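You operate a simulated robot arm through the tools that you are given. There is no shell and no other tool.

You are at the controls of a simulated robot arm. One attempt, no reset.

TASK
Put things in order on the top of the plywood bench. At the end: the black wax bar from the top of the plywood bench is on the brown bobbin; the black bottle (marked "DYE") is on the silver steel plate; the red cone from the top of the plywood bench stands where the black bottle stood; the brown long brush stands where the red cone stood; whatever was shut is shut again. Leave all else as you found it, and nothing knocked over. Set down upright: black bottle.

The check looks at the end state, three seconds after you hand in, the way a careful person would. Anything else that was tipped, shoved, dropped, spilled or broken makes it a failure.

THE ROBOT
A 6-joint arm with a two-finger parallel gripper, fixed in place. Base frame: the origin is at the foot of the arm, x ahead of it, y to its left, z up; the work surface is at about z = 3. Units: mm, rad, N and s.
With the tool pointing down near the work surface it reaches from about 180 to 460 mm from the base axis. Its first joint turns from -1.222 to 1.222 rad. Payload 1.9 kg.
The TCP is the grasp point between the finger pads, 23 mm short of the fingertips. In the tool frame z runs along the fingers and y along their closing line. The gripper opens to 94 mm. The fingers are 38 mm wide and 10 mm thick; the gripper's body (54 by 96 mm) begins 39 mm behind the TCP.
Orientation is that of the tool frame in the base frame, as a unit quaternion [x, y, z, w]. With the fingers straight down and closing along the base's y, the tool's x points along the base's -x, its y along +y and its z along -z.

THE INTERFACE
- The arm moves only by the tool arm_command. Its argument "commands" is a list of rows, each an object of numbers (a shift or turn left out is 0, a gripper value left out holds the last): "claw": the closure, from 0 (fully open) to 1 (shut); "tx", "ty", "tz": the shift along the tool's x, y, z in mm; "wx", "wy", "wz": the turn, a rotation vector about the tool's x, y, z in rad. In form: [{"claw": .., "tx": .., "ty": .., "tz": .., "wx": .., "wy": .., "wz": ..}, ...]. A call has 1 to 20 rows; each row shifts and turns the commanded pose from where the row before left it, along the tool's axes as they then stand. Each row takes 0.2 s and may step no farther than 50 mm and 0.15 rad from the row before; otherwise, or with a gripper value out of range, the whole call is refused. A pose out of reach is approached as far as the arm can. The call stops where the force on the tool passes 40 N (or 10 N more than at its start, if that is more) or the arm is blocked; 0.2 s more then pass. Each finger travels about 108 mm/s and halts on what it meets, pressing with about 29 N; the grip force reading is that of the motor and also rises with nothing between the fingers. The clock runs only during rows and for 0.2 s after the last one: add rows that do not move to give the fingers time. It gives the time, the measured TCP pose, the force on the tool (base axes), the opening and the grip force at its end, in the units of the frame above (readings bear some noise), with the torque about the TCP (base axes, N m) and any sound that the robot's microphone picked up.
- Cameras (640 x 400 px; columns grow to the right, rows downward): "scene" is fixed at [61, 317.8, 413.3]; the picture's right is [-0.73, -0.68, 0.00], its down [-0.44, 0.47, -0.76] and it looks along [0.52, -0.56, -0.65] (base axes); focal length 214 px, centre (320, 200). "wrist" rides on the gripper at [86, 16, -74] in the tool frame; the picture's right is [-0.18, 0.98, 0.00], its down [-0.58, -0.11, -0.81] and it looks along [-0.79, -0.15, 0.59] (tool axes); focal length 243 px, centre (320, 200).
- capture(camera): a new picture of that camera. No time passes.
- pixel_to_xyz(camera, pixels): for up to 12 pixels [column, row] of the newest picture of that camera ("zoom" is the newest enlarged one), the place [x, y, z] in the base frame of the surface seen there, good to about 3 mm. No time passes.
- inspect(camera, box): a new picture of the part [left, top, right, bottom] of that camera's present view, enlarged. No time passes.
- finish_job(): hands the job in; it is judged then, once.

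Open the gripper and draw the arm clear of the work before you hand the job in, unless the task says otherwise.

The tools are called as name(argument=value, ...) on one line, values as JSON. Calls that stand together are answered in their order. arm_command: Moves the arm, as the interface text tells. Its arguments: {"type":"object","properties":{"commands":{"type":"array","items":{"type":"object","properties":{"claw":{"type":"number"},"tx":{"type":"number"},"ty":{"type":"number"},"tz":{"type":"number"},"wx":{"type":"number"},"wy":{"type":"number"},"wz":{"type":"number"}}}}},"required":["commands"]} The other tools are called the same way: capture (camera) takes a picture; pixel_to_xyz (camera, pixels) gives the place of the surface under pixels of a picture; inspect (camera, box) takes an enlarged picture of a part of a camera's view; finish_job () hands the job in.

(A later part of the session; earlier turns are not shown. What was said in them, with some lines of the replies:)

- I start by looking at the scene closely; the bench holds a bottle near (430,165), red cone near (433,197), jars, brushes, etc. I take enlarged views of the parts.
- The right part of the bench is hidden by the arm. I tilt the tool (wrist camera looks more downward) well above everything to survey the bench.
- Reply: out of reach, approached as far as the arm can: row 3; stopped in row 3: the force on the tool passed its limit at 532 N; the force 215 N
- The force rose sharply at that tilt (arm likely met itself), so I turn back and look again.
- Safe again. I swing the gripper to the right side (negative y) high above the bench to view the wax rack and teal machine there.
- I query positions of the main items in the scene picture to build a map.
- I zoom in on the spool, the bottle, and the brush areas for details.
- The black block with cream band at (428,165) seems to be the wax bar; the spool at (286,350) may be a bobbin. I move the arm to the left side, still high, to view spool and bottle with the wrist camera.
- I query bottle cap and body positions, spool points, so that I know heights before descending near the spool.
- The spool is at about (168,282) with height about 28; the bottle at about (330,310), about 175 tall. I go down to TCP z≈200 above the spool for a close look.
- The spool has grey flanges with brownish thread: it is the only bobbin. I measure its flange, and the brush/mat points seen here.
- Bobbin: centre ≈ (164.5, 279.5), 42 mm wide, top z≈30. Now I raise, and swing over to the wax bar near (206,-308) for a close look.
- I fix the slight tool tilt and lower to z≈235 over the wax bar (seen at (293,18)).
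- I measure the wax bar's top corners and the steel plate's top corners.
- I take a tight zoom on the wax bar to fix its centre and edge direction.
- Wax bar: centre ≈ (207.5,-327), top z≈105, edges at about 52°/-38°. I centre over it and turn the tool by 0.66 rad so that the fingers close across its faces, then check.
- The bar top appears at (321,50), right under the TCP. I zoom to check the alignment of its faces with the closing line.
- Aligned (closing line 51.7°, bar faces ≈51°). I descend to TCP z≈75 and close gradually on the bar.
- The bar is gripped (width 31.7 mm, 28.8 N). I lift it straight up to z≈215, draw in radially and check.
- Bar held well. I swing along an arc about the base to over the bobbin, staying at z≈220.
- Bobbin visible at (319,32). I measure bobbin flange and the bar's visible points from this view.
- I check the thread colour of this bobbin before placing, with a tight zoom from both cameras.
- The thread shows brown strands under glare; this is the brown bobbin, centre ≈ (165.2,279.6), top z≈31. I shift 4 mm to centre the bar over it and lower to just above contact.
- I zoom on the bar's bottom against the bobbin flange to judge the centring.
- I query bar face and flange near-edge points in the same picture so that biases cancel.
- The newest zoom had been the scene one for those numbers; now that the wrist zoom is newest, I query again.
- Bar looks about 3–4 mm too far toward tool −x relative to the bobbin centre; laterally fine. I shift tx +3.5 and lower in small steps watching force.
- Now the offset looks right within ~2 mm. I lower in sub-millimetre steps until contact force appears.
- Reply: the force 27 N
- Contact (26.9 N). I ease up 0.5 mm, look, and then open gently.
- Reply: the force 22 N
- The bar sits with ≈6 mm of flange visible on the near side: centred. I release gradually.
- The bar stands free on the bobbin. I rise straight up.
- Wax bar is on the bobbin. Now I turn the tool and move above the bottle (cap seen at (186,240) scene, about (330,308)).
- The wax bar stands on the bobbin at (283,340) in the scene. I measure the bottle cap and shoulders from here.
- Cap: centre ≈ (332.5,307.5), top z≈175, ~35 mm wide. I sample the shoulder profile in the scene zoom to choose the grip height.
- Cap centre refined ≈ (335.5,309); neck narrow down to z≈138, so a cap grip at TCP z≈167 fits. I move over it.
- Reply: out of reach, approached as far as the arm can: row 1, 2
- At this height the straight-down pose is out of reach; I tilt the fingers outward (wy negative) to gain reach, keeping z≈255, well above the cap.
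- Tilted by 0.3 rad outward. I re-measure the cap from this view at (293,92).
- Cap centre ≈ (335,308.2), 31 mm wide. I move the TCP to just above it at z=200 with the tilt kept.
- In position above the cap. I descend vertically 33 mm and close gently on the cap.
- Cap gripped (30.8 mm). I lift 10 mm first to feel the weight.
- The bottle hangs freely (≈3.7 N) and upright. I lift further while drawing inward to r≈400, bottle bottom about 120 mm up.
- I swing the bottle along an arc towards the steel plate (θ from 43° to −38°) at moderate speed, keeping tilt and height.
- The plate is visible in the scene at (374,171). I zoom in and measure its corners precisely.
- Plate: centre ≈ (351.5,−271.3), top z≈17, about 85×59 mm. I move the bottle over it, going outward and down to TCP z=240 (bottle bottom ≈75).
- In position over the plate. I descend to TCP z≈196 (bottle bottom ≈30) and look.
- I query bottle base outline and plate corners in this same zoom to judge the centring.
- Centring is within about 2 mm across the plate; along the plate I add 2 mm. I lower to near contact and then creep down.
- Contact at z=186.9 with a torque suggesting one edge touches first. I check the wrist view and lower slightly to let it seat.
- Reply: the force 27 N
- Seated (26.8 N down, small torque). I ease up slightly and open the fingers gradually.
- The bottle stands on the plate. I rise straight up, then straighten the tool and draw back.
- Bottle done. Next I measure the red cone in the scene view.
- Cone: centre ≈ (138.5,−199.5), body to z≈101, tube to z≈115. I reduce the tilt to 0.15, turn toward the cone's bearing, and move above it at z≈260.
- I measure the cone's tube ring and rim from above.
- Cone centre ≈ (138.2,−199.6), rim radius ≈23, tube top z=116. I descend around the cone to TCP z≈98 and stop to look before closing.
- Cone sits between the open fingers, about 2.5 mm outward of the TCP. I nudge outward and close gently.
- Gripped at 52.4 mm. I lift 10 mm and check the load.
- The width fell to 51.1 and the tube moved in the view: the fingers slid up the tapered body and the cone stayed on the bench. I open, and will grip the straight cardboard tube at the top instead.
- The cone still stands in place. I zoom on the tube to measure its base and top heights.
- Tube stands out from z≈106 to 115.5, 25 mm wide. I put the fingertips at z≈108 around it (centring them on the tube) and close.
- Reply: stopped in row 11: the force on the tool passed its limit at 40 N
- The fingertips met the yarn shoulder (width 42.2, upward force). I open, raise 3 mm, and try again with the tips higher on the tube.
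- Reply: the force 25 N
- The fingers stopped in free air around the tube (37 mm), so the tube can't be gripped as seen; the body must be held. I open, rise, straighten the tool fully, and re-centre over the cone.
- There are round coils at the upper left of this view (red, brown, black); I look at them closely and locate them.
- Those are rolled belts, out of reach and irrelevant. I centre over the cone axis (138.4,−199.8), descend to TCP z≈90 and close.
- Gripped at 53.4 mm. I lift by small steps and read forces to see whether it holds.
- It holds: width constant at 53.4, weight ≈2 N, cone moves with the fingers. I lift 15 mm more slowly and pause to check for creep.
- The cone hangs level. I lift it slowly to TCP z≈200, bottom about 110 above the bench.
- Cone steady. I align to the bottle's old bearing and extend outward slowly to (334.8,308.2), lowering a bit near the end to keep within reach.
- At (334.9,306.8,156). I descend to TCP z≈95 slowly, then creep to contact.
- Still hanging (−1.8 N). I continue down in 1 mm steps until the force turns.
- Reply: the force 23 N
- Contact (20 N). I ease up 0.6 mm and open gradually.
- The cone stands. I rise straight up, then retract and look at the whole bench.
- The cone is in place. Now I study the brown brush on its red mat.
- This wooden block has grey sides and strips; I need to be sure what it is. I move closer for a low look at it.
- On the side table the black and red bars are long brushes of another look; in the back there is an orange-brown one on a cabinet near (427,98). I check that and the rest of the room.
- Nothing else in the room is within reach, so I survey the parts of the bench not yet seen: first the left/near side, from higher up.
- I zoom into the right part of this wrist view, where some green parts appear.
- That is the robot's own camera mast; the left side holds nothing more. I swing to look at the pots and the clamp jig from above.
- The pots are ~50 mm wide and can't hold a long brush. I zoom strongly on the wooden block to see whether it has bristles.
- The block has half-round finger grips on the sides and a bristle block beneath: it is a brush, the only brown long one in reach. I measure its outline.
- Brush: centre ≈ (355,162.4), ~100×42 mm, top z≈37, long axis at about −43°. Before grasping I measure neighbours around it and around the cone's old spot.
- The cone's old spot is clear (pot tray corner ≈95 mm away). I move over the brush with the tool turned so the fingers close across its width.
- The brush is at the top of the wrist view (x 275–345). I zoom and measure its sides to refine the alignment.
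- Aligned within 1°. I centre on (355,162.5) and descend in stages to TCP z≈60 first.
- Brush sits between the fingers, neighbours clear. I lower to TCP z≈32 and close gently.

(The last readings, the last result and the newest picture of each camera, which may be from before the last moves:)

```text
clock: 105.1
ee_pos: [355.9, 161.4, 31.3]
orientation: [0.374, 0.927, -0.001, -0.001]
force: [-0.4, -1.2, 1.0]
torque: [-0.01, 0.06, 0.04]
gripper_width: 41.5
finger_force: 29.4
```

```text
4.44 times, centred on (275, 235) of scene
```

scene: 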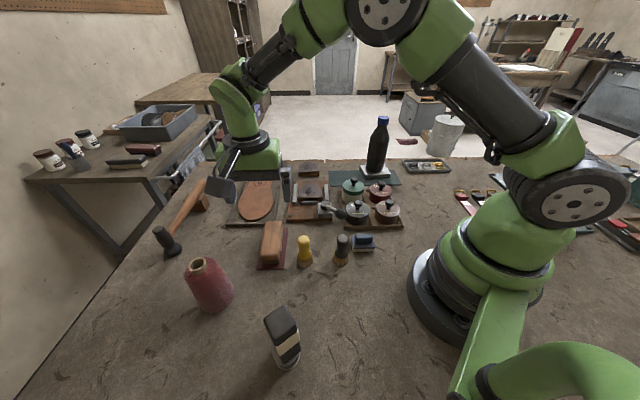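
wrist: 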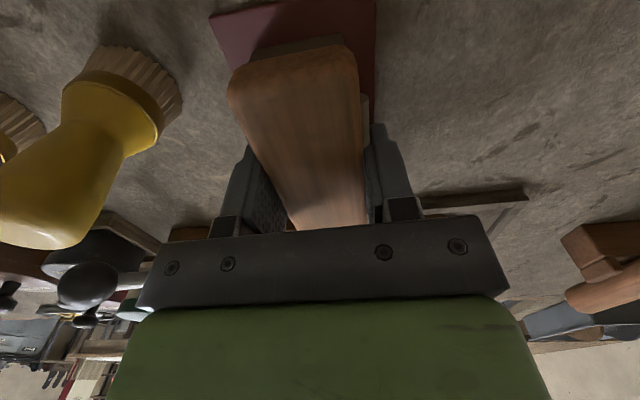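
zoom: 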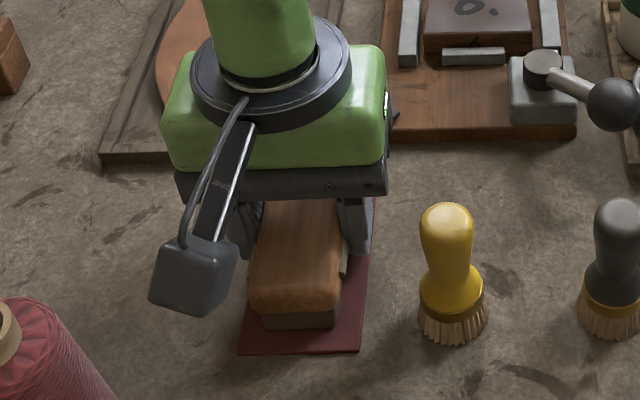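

Gripped at 41.5 mm. I lift a few mm to check that only the brush rises and the mat stays.

arm_command(commands=[{"tz": -2}, {"tz": -3}, {"tz": -5}, {"tz": -10}, {}, {}])

capture(camera="wrist")

inspect(camera="scene", box=[220, 190, 330, 280])

```text
clock: 106.5
ee_pos: [355.3, 161.0, 53.7]
orientation: [0.375, 0.927, 0.0, 0.0]
force: [0.8, 0.2, -1.9]
torque: [-0.04, -0.02, -0.05]
gripper_width: 41.5
finger_force: 29.0
```

```text
taken
```

wrist: 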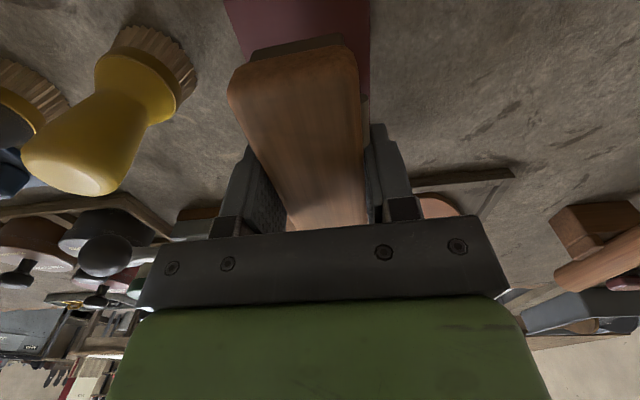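

```text
4.44 times, centred on (275, 235) of scene
```

zoom: 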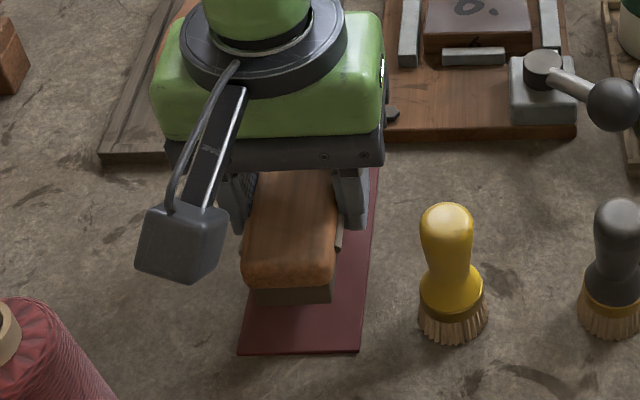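

The mat stayed and the brush hangs level. I lift to z≈190, turn to the final yaw and draw inward.

arm_command(commands=[{"tz": -34}, {"tz": -34}, {"tz": -34}, {"tz": -34}, {"wz": 0.098}, {"wz": 0.098}, {"tx": 5.2, "ty": -28.5}, {"tx": 5.2, "ty": -28.5}, {"tx": 5.2, "ty": -28.5}, {"tx": 5.2, "ty": -28.5}, {"tx": 5.2, "ty": -28.5}, {}])

capture(camera="scene")

```text
clock: 109.1
ee_pos: [221.6, 103.0, 189.5]
orientation: [0.464, 0.886, 0.0, -0.001]
force: [0.0, -0.7, -0.2]
torque: [0.02, 0.01, 0.02]
gripper_width: 41.3
finger_force: 29.1
```

```text
taken
```

scene: 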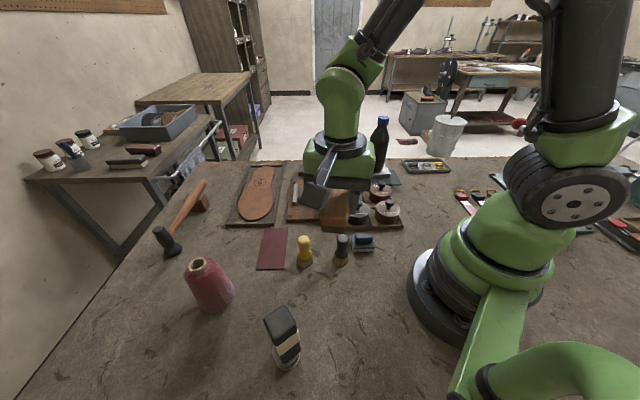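

The brush is held; the mat lies undisturbed. I carry the brush along an arc to over the cone's old spot.

arm_command(commands=[{"tx": -25.5, "ty": -11}, {"tx": -25.5, "ty": -11}, {"tx": -25.5, "ty": -11}, {"tx": -25.5, "ty": -11}, {"tx": -17.9, "ty": -21.2}, {"tx": -17.9, "ty": -21.2}, {"tx": -17.9, "ty": -21.2}, {"tx": -17.9, "ty": -21.2}, {"tx": -6.4, "ty": -28}, {"tx": -6.4, "ty": -28}, {"tx": -6.4, "ty": -28}, {"tx": -6.4, "ty": -28}, {}])

capture(camera="scene")

capture(camera="wrist")

```text
clock: 111.9
ee_pos: [138.5, -201.6, 190.3]
orientation: [0.462, 0.887, 0.0, -0.001]
force: [0.3, 0.1, -1.0]
torque: [0.02, -0.01, -0.03]
gripper_width: 41.5
finger_force: 29.2
```

```text
taken
```

scene: 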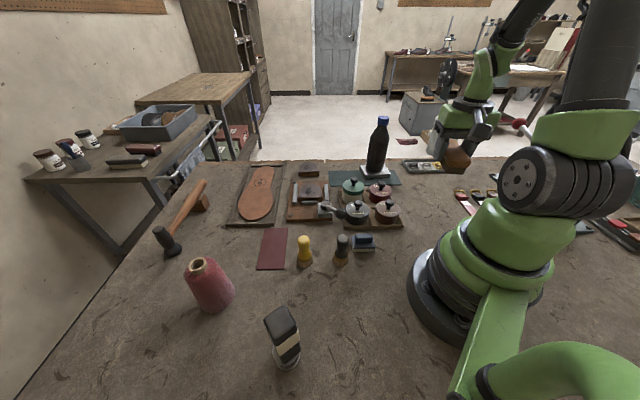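

```text
taken
```

wrist: 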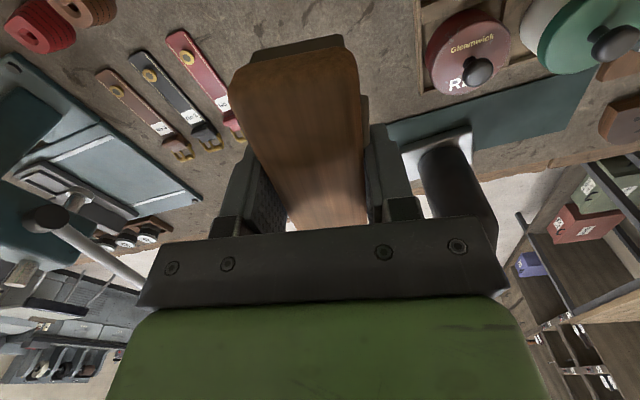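

Over the cone's old spot. I descend to TCP z≈42, then creep.

arm_command(commands=[{"tx": 1.5, "tz": 35}, {"tz": 35}, {"tz": 35}, {"tz": 25}, {"tz": 18}, {}])

capture(camera="wrist")

inspect(camera="scene", box=[380, 150, 500, 250])

```text
clock: 113.3
ee_pos: [139.5, -197.6, 41.0]
orientation: [0.463, 0.886, 0.0, 0.0]
force: [0.4, 0.1, -0.3]
torque: [-0.07, 0.0, -0.01]
gripper_width: 41.6
finger_force: 28.9
```

```text
taken
```

wrist: 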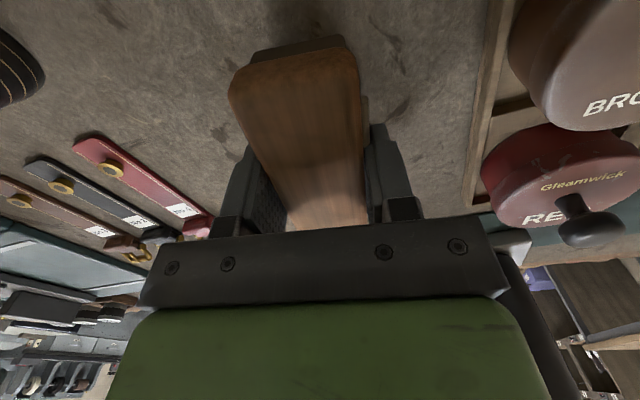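

```text
4.00 times, centred on (440, 200) of scene
```

zoom: 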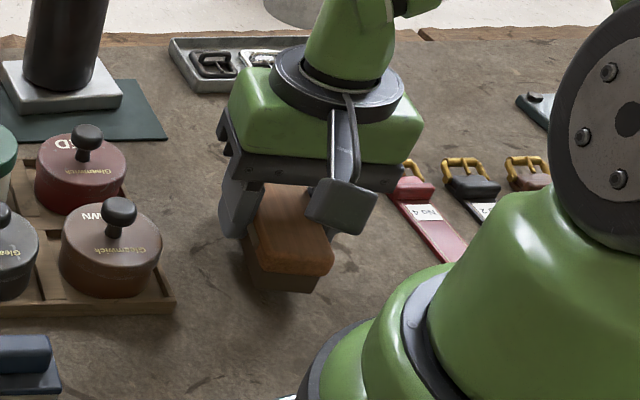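

Brush about 10 mm above the bench. I lower in small steps until contact.

arm_command(commands=[{"tx": -1.5, "tz": 4}, {"tz": 3}, {"tz": 1.5}, {}])

arm_command(commands=[{"tz": 1}, {}])

arm_command(commands=[{"tz": 0.8}, {}])

```text
clock: 114.3
ee_pos: [140.8, -199.4, 33.5]
orientation: [0.464, 0.886, -0.001, 0.0]
force: [0.1, 0.3, -0.6]
torque: [0.01, 0.0, 0.01]
gripper_width: 41.4
finger_force: 28.8
```

```text
clock: 114.9
ee_pos: [139.6, -201.1, 31.4]
orientation: [0.463, 0.886, -0.001, 0.0]
force: [-0.6, -0.3, -0.6]
torque: [-0.02, 0.0, 0.0]
gripper_width: 41.2
finger_force: 28.8
```

```text
clock: 115.5
ee_pos: [140.0, -200.2, 28.8]
orientation: [0.463, 0.887, 0.0, -0.001]
force: [0.5, 1.2, -1.6]
torque: [0.0, -0.03, 0.02]
gripper_width: 41.5
finger_force: 28.9
```

arm_command(commands=[{"tz": 0.7}, {}])

arm_command(commands=[{"tz": 0.7}, {}])

```text
clock: 116.1
ee_pos: [139.4, -199.6, 29.4]
orientation: [0.463, 0.886, -0.001, 0.001]
force: [1.2, -0.7, -1.6]
torque: [0.01, 0.0, 0.01]
gripper_width: 41.4
finger_force: 28.6
```

```text
clock: 116.7
ee_pos: [139.5, -200.5, 29.4]
orientation: [0.464, 0.886, -0.001, -0.001]
force: [0.1, 0.2, -1.4]
torque: [0.0, -0.01, 0.02]
gripper_width: 41.5
finger_force: 28.5
```

Still no contact; I continue in 0.7 mm steps.

arm_command(commands=[{"tz": 0.7}, {}])

arm_command(commands=[{"tz": 0.7}, {}])

inspect(camera="scene", box=[410, 180, 480, 240])

```text
clock: 117.3
ee_pos: [139.4, -200.3, 29.0]
orientation: [0.464, 0.886, 0.0, -0.001]
force: [-2.2, 7.9, 19.5]
torque: [0.07, -0.18, 0.09]
gripper_width: 41.3
finger_force: 29.0
```

```text
clock: 117.9
ee_pos: [140.8, -200.5, 27.8]
orientation: [0.463, 0.886, -0.001, -0.001]
force: [5.3, 7.2, 29.7]
torque: [0.18, -0.12, -0.01]
gripper_width: 41.4
finger_force: 28.9
```

```text
6.67 times, centred on (445, 210) of scene
```

zoom: 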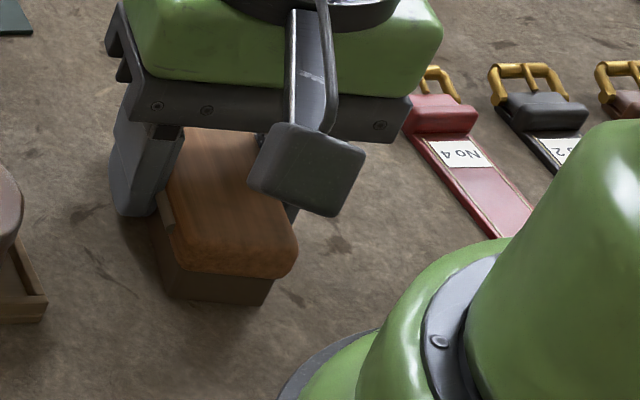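

The brush rests on the bench (≈30 N). I ease up 0.6 mm and open.

arm_command(commands=[{"tz": -0.6}, {}, {"claw": 0.54}, {"claw": 0.52}, {"claw": 0.48}, {"claw": 0.4}, {"claw": 0.25}, {"claw": 0.1}, {"claw": 0.0}, {}, {}])

arm_command(commands=[{"tz": -10}, {"tz": -30}, {"tz": -40}, {"tz": -45}, {"tz": -45}, {}])

capture(camera="scene")

capture(camera="wrist")

```text
clock: 120.3
ee_pos: [141.2, -199.2, 28.3]
orientation: [0.463, 0.886, 0.0, -0.001]
force: [-1.2, 0.6, 0.4]
torque: [-0.02, 0.0, -0.02]
gripper_width: 94.0
finger_force: 0.0
```

```text
clock: 121.7
ee_pos: [139.9, -199.2, 196.8]
orientation: [0.462, 0.887, -0.001, 0.0]
force: [-0.7, 0.0, 0.6]
torque: [0.01, 0.02, 0.03]
gripper_width: 93.8
finger_force: 0.1
```

```text
taken
```

scene: 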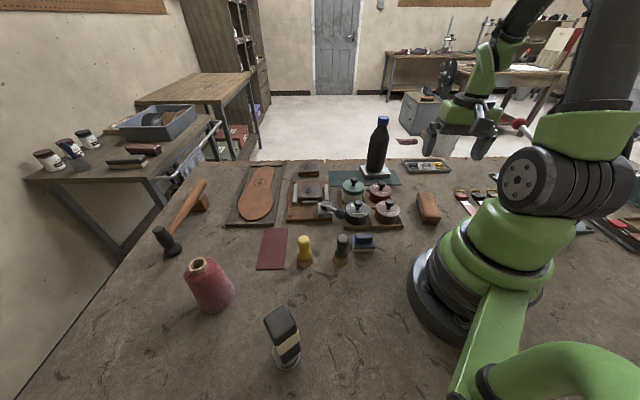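

```text
taken
```

wrist: 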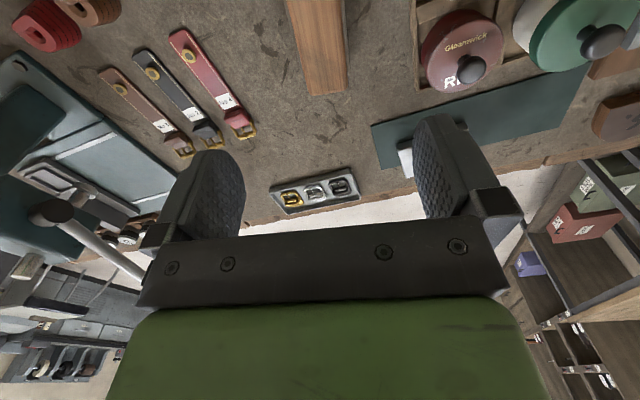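

Everything is in place. I raise the arm and return it to its starting area, then inspect all results.

arm_command(commands=[{"tz": -45}, {"tz": -45}, {"tz": -45}, {"tz": -25}, {"tx": -25, "ty": 35}, {"tx": -25, "ty": 35}, {"tx": -25, "ty": 35}, {"tx": -25, "ty": 35}, {}, {}])

capture(camera="scene")

inspect(camera="scene", box=[150, 220, 350, 390])

inspect(camera="scene", box=[340, 100, 480, 240])

inspect(camera="scene", box=[220, 150, 420, 275])

```text
clock: 123.9
ee_pos: [313.1, -201.0, 359.4]
orientation: [0.463, 0.886, 0.0, -0.001]
force: [0.5, -0.2, 0.2]
torque: [0.05, 0.0, 0.04]
gripper_width: 93.9
finger_force: 0.1
```

```text
taken
```

scene: 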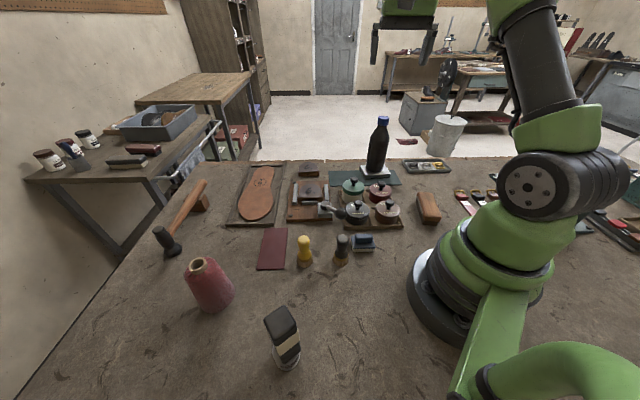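

```text
2.35 times, centred on (250, 305) of scene
```

zoom: 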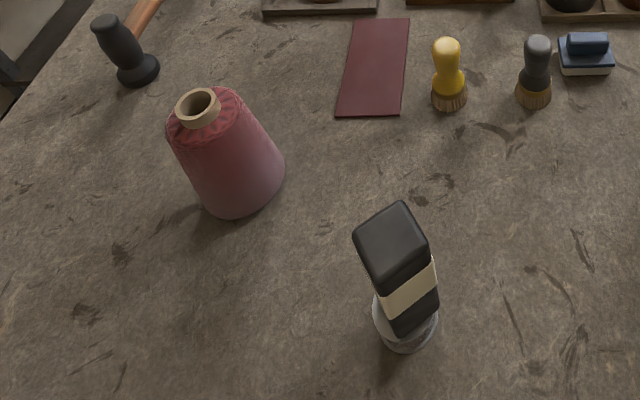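

```text
2.86 times, centred on (410, 170) of scene
```

zoom: 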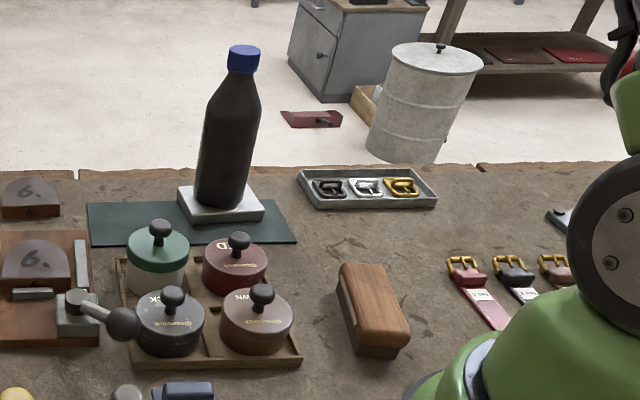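

```text
3.20 times, centred on (320, 212) of scene
```

zoom: 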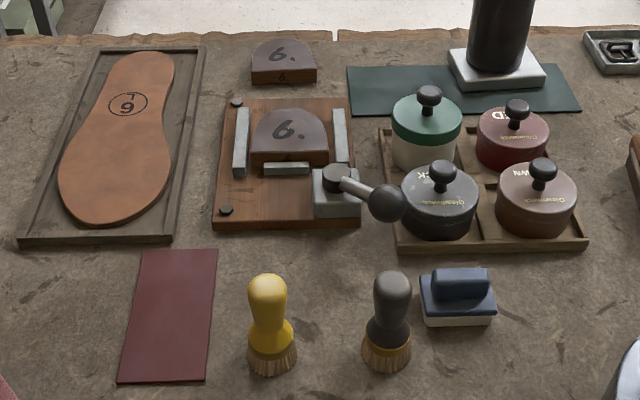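

All four moves check out: wax bar standing on the bobbin at (283,340), bottle upright on the steel plate at (377,150), cone on the bottle's old spot at (208,285), brush on the cone's old spot at (428,208). The mat, pots and the rest are as they were, the gripper is open and the arm is clear, so I hand in.

finish_job()

```text
The job is handed in.
```

I made all four moves and handed the job in; I don't have the check's verdict. The last pictures before handing in showed everything standing where the task wants it:

- **Wax bar:** the black wax bar stands on the brown bobbin.
- **Bottle:** the black bottle stands upright on the silver steel plate. It was the only black bottle in reach, but I never saw the "DYE" marking, because the label faced away from the cameras.
- **Cone:** the red cone stands where the bottle was. My first attempts to lift it slipped or met the yarn, but it stayed standing and the later grip held.
- **Brush:** I took the brown wooden block lying on the red mat to be the brown long brush, and it now lies where the cone stood. It could also be read as a sanding block. I found no other long brown brush within the arm's reach.

I opened nothing, so the pots stayed shut. In the last picture the mat, pots, jig and other items looked unmoved and nothing was tipped. The gripper was open and the arm clear when I handed in.
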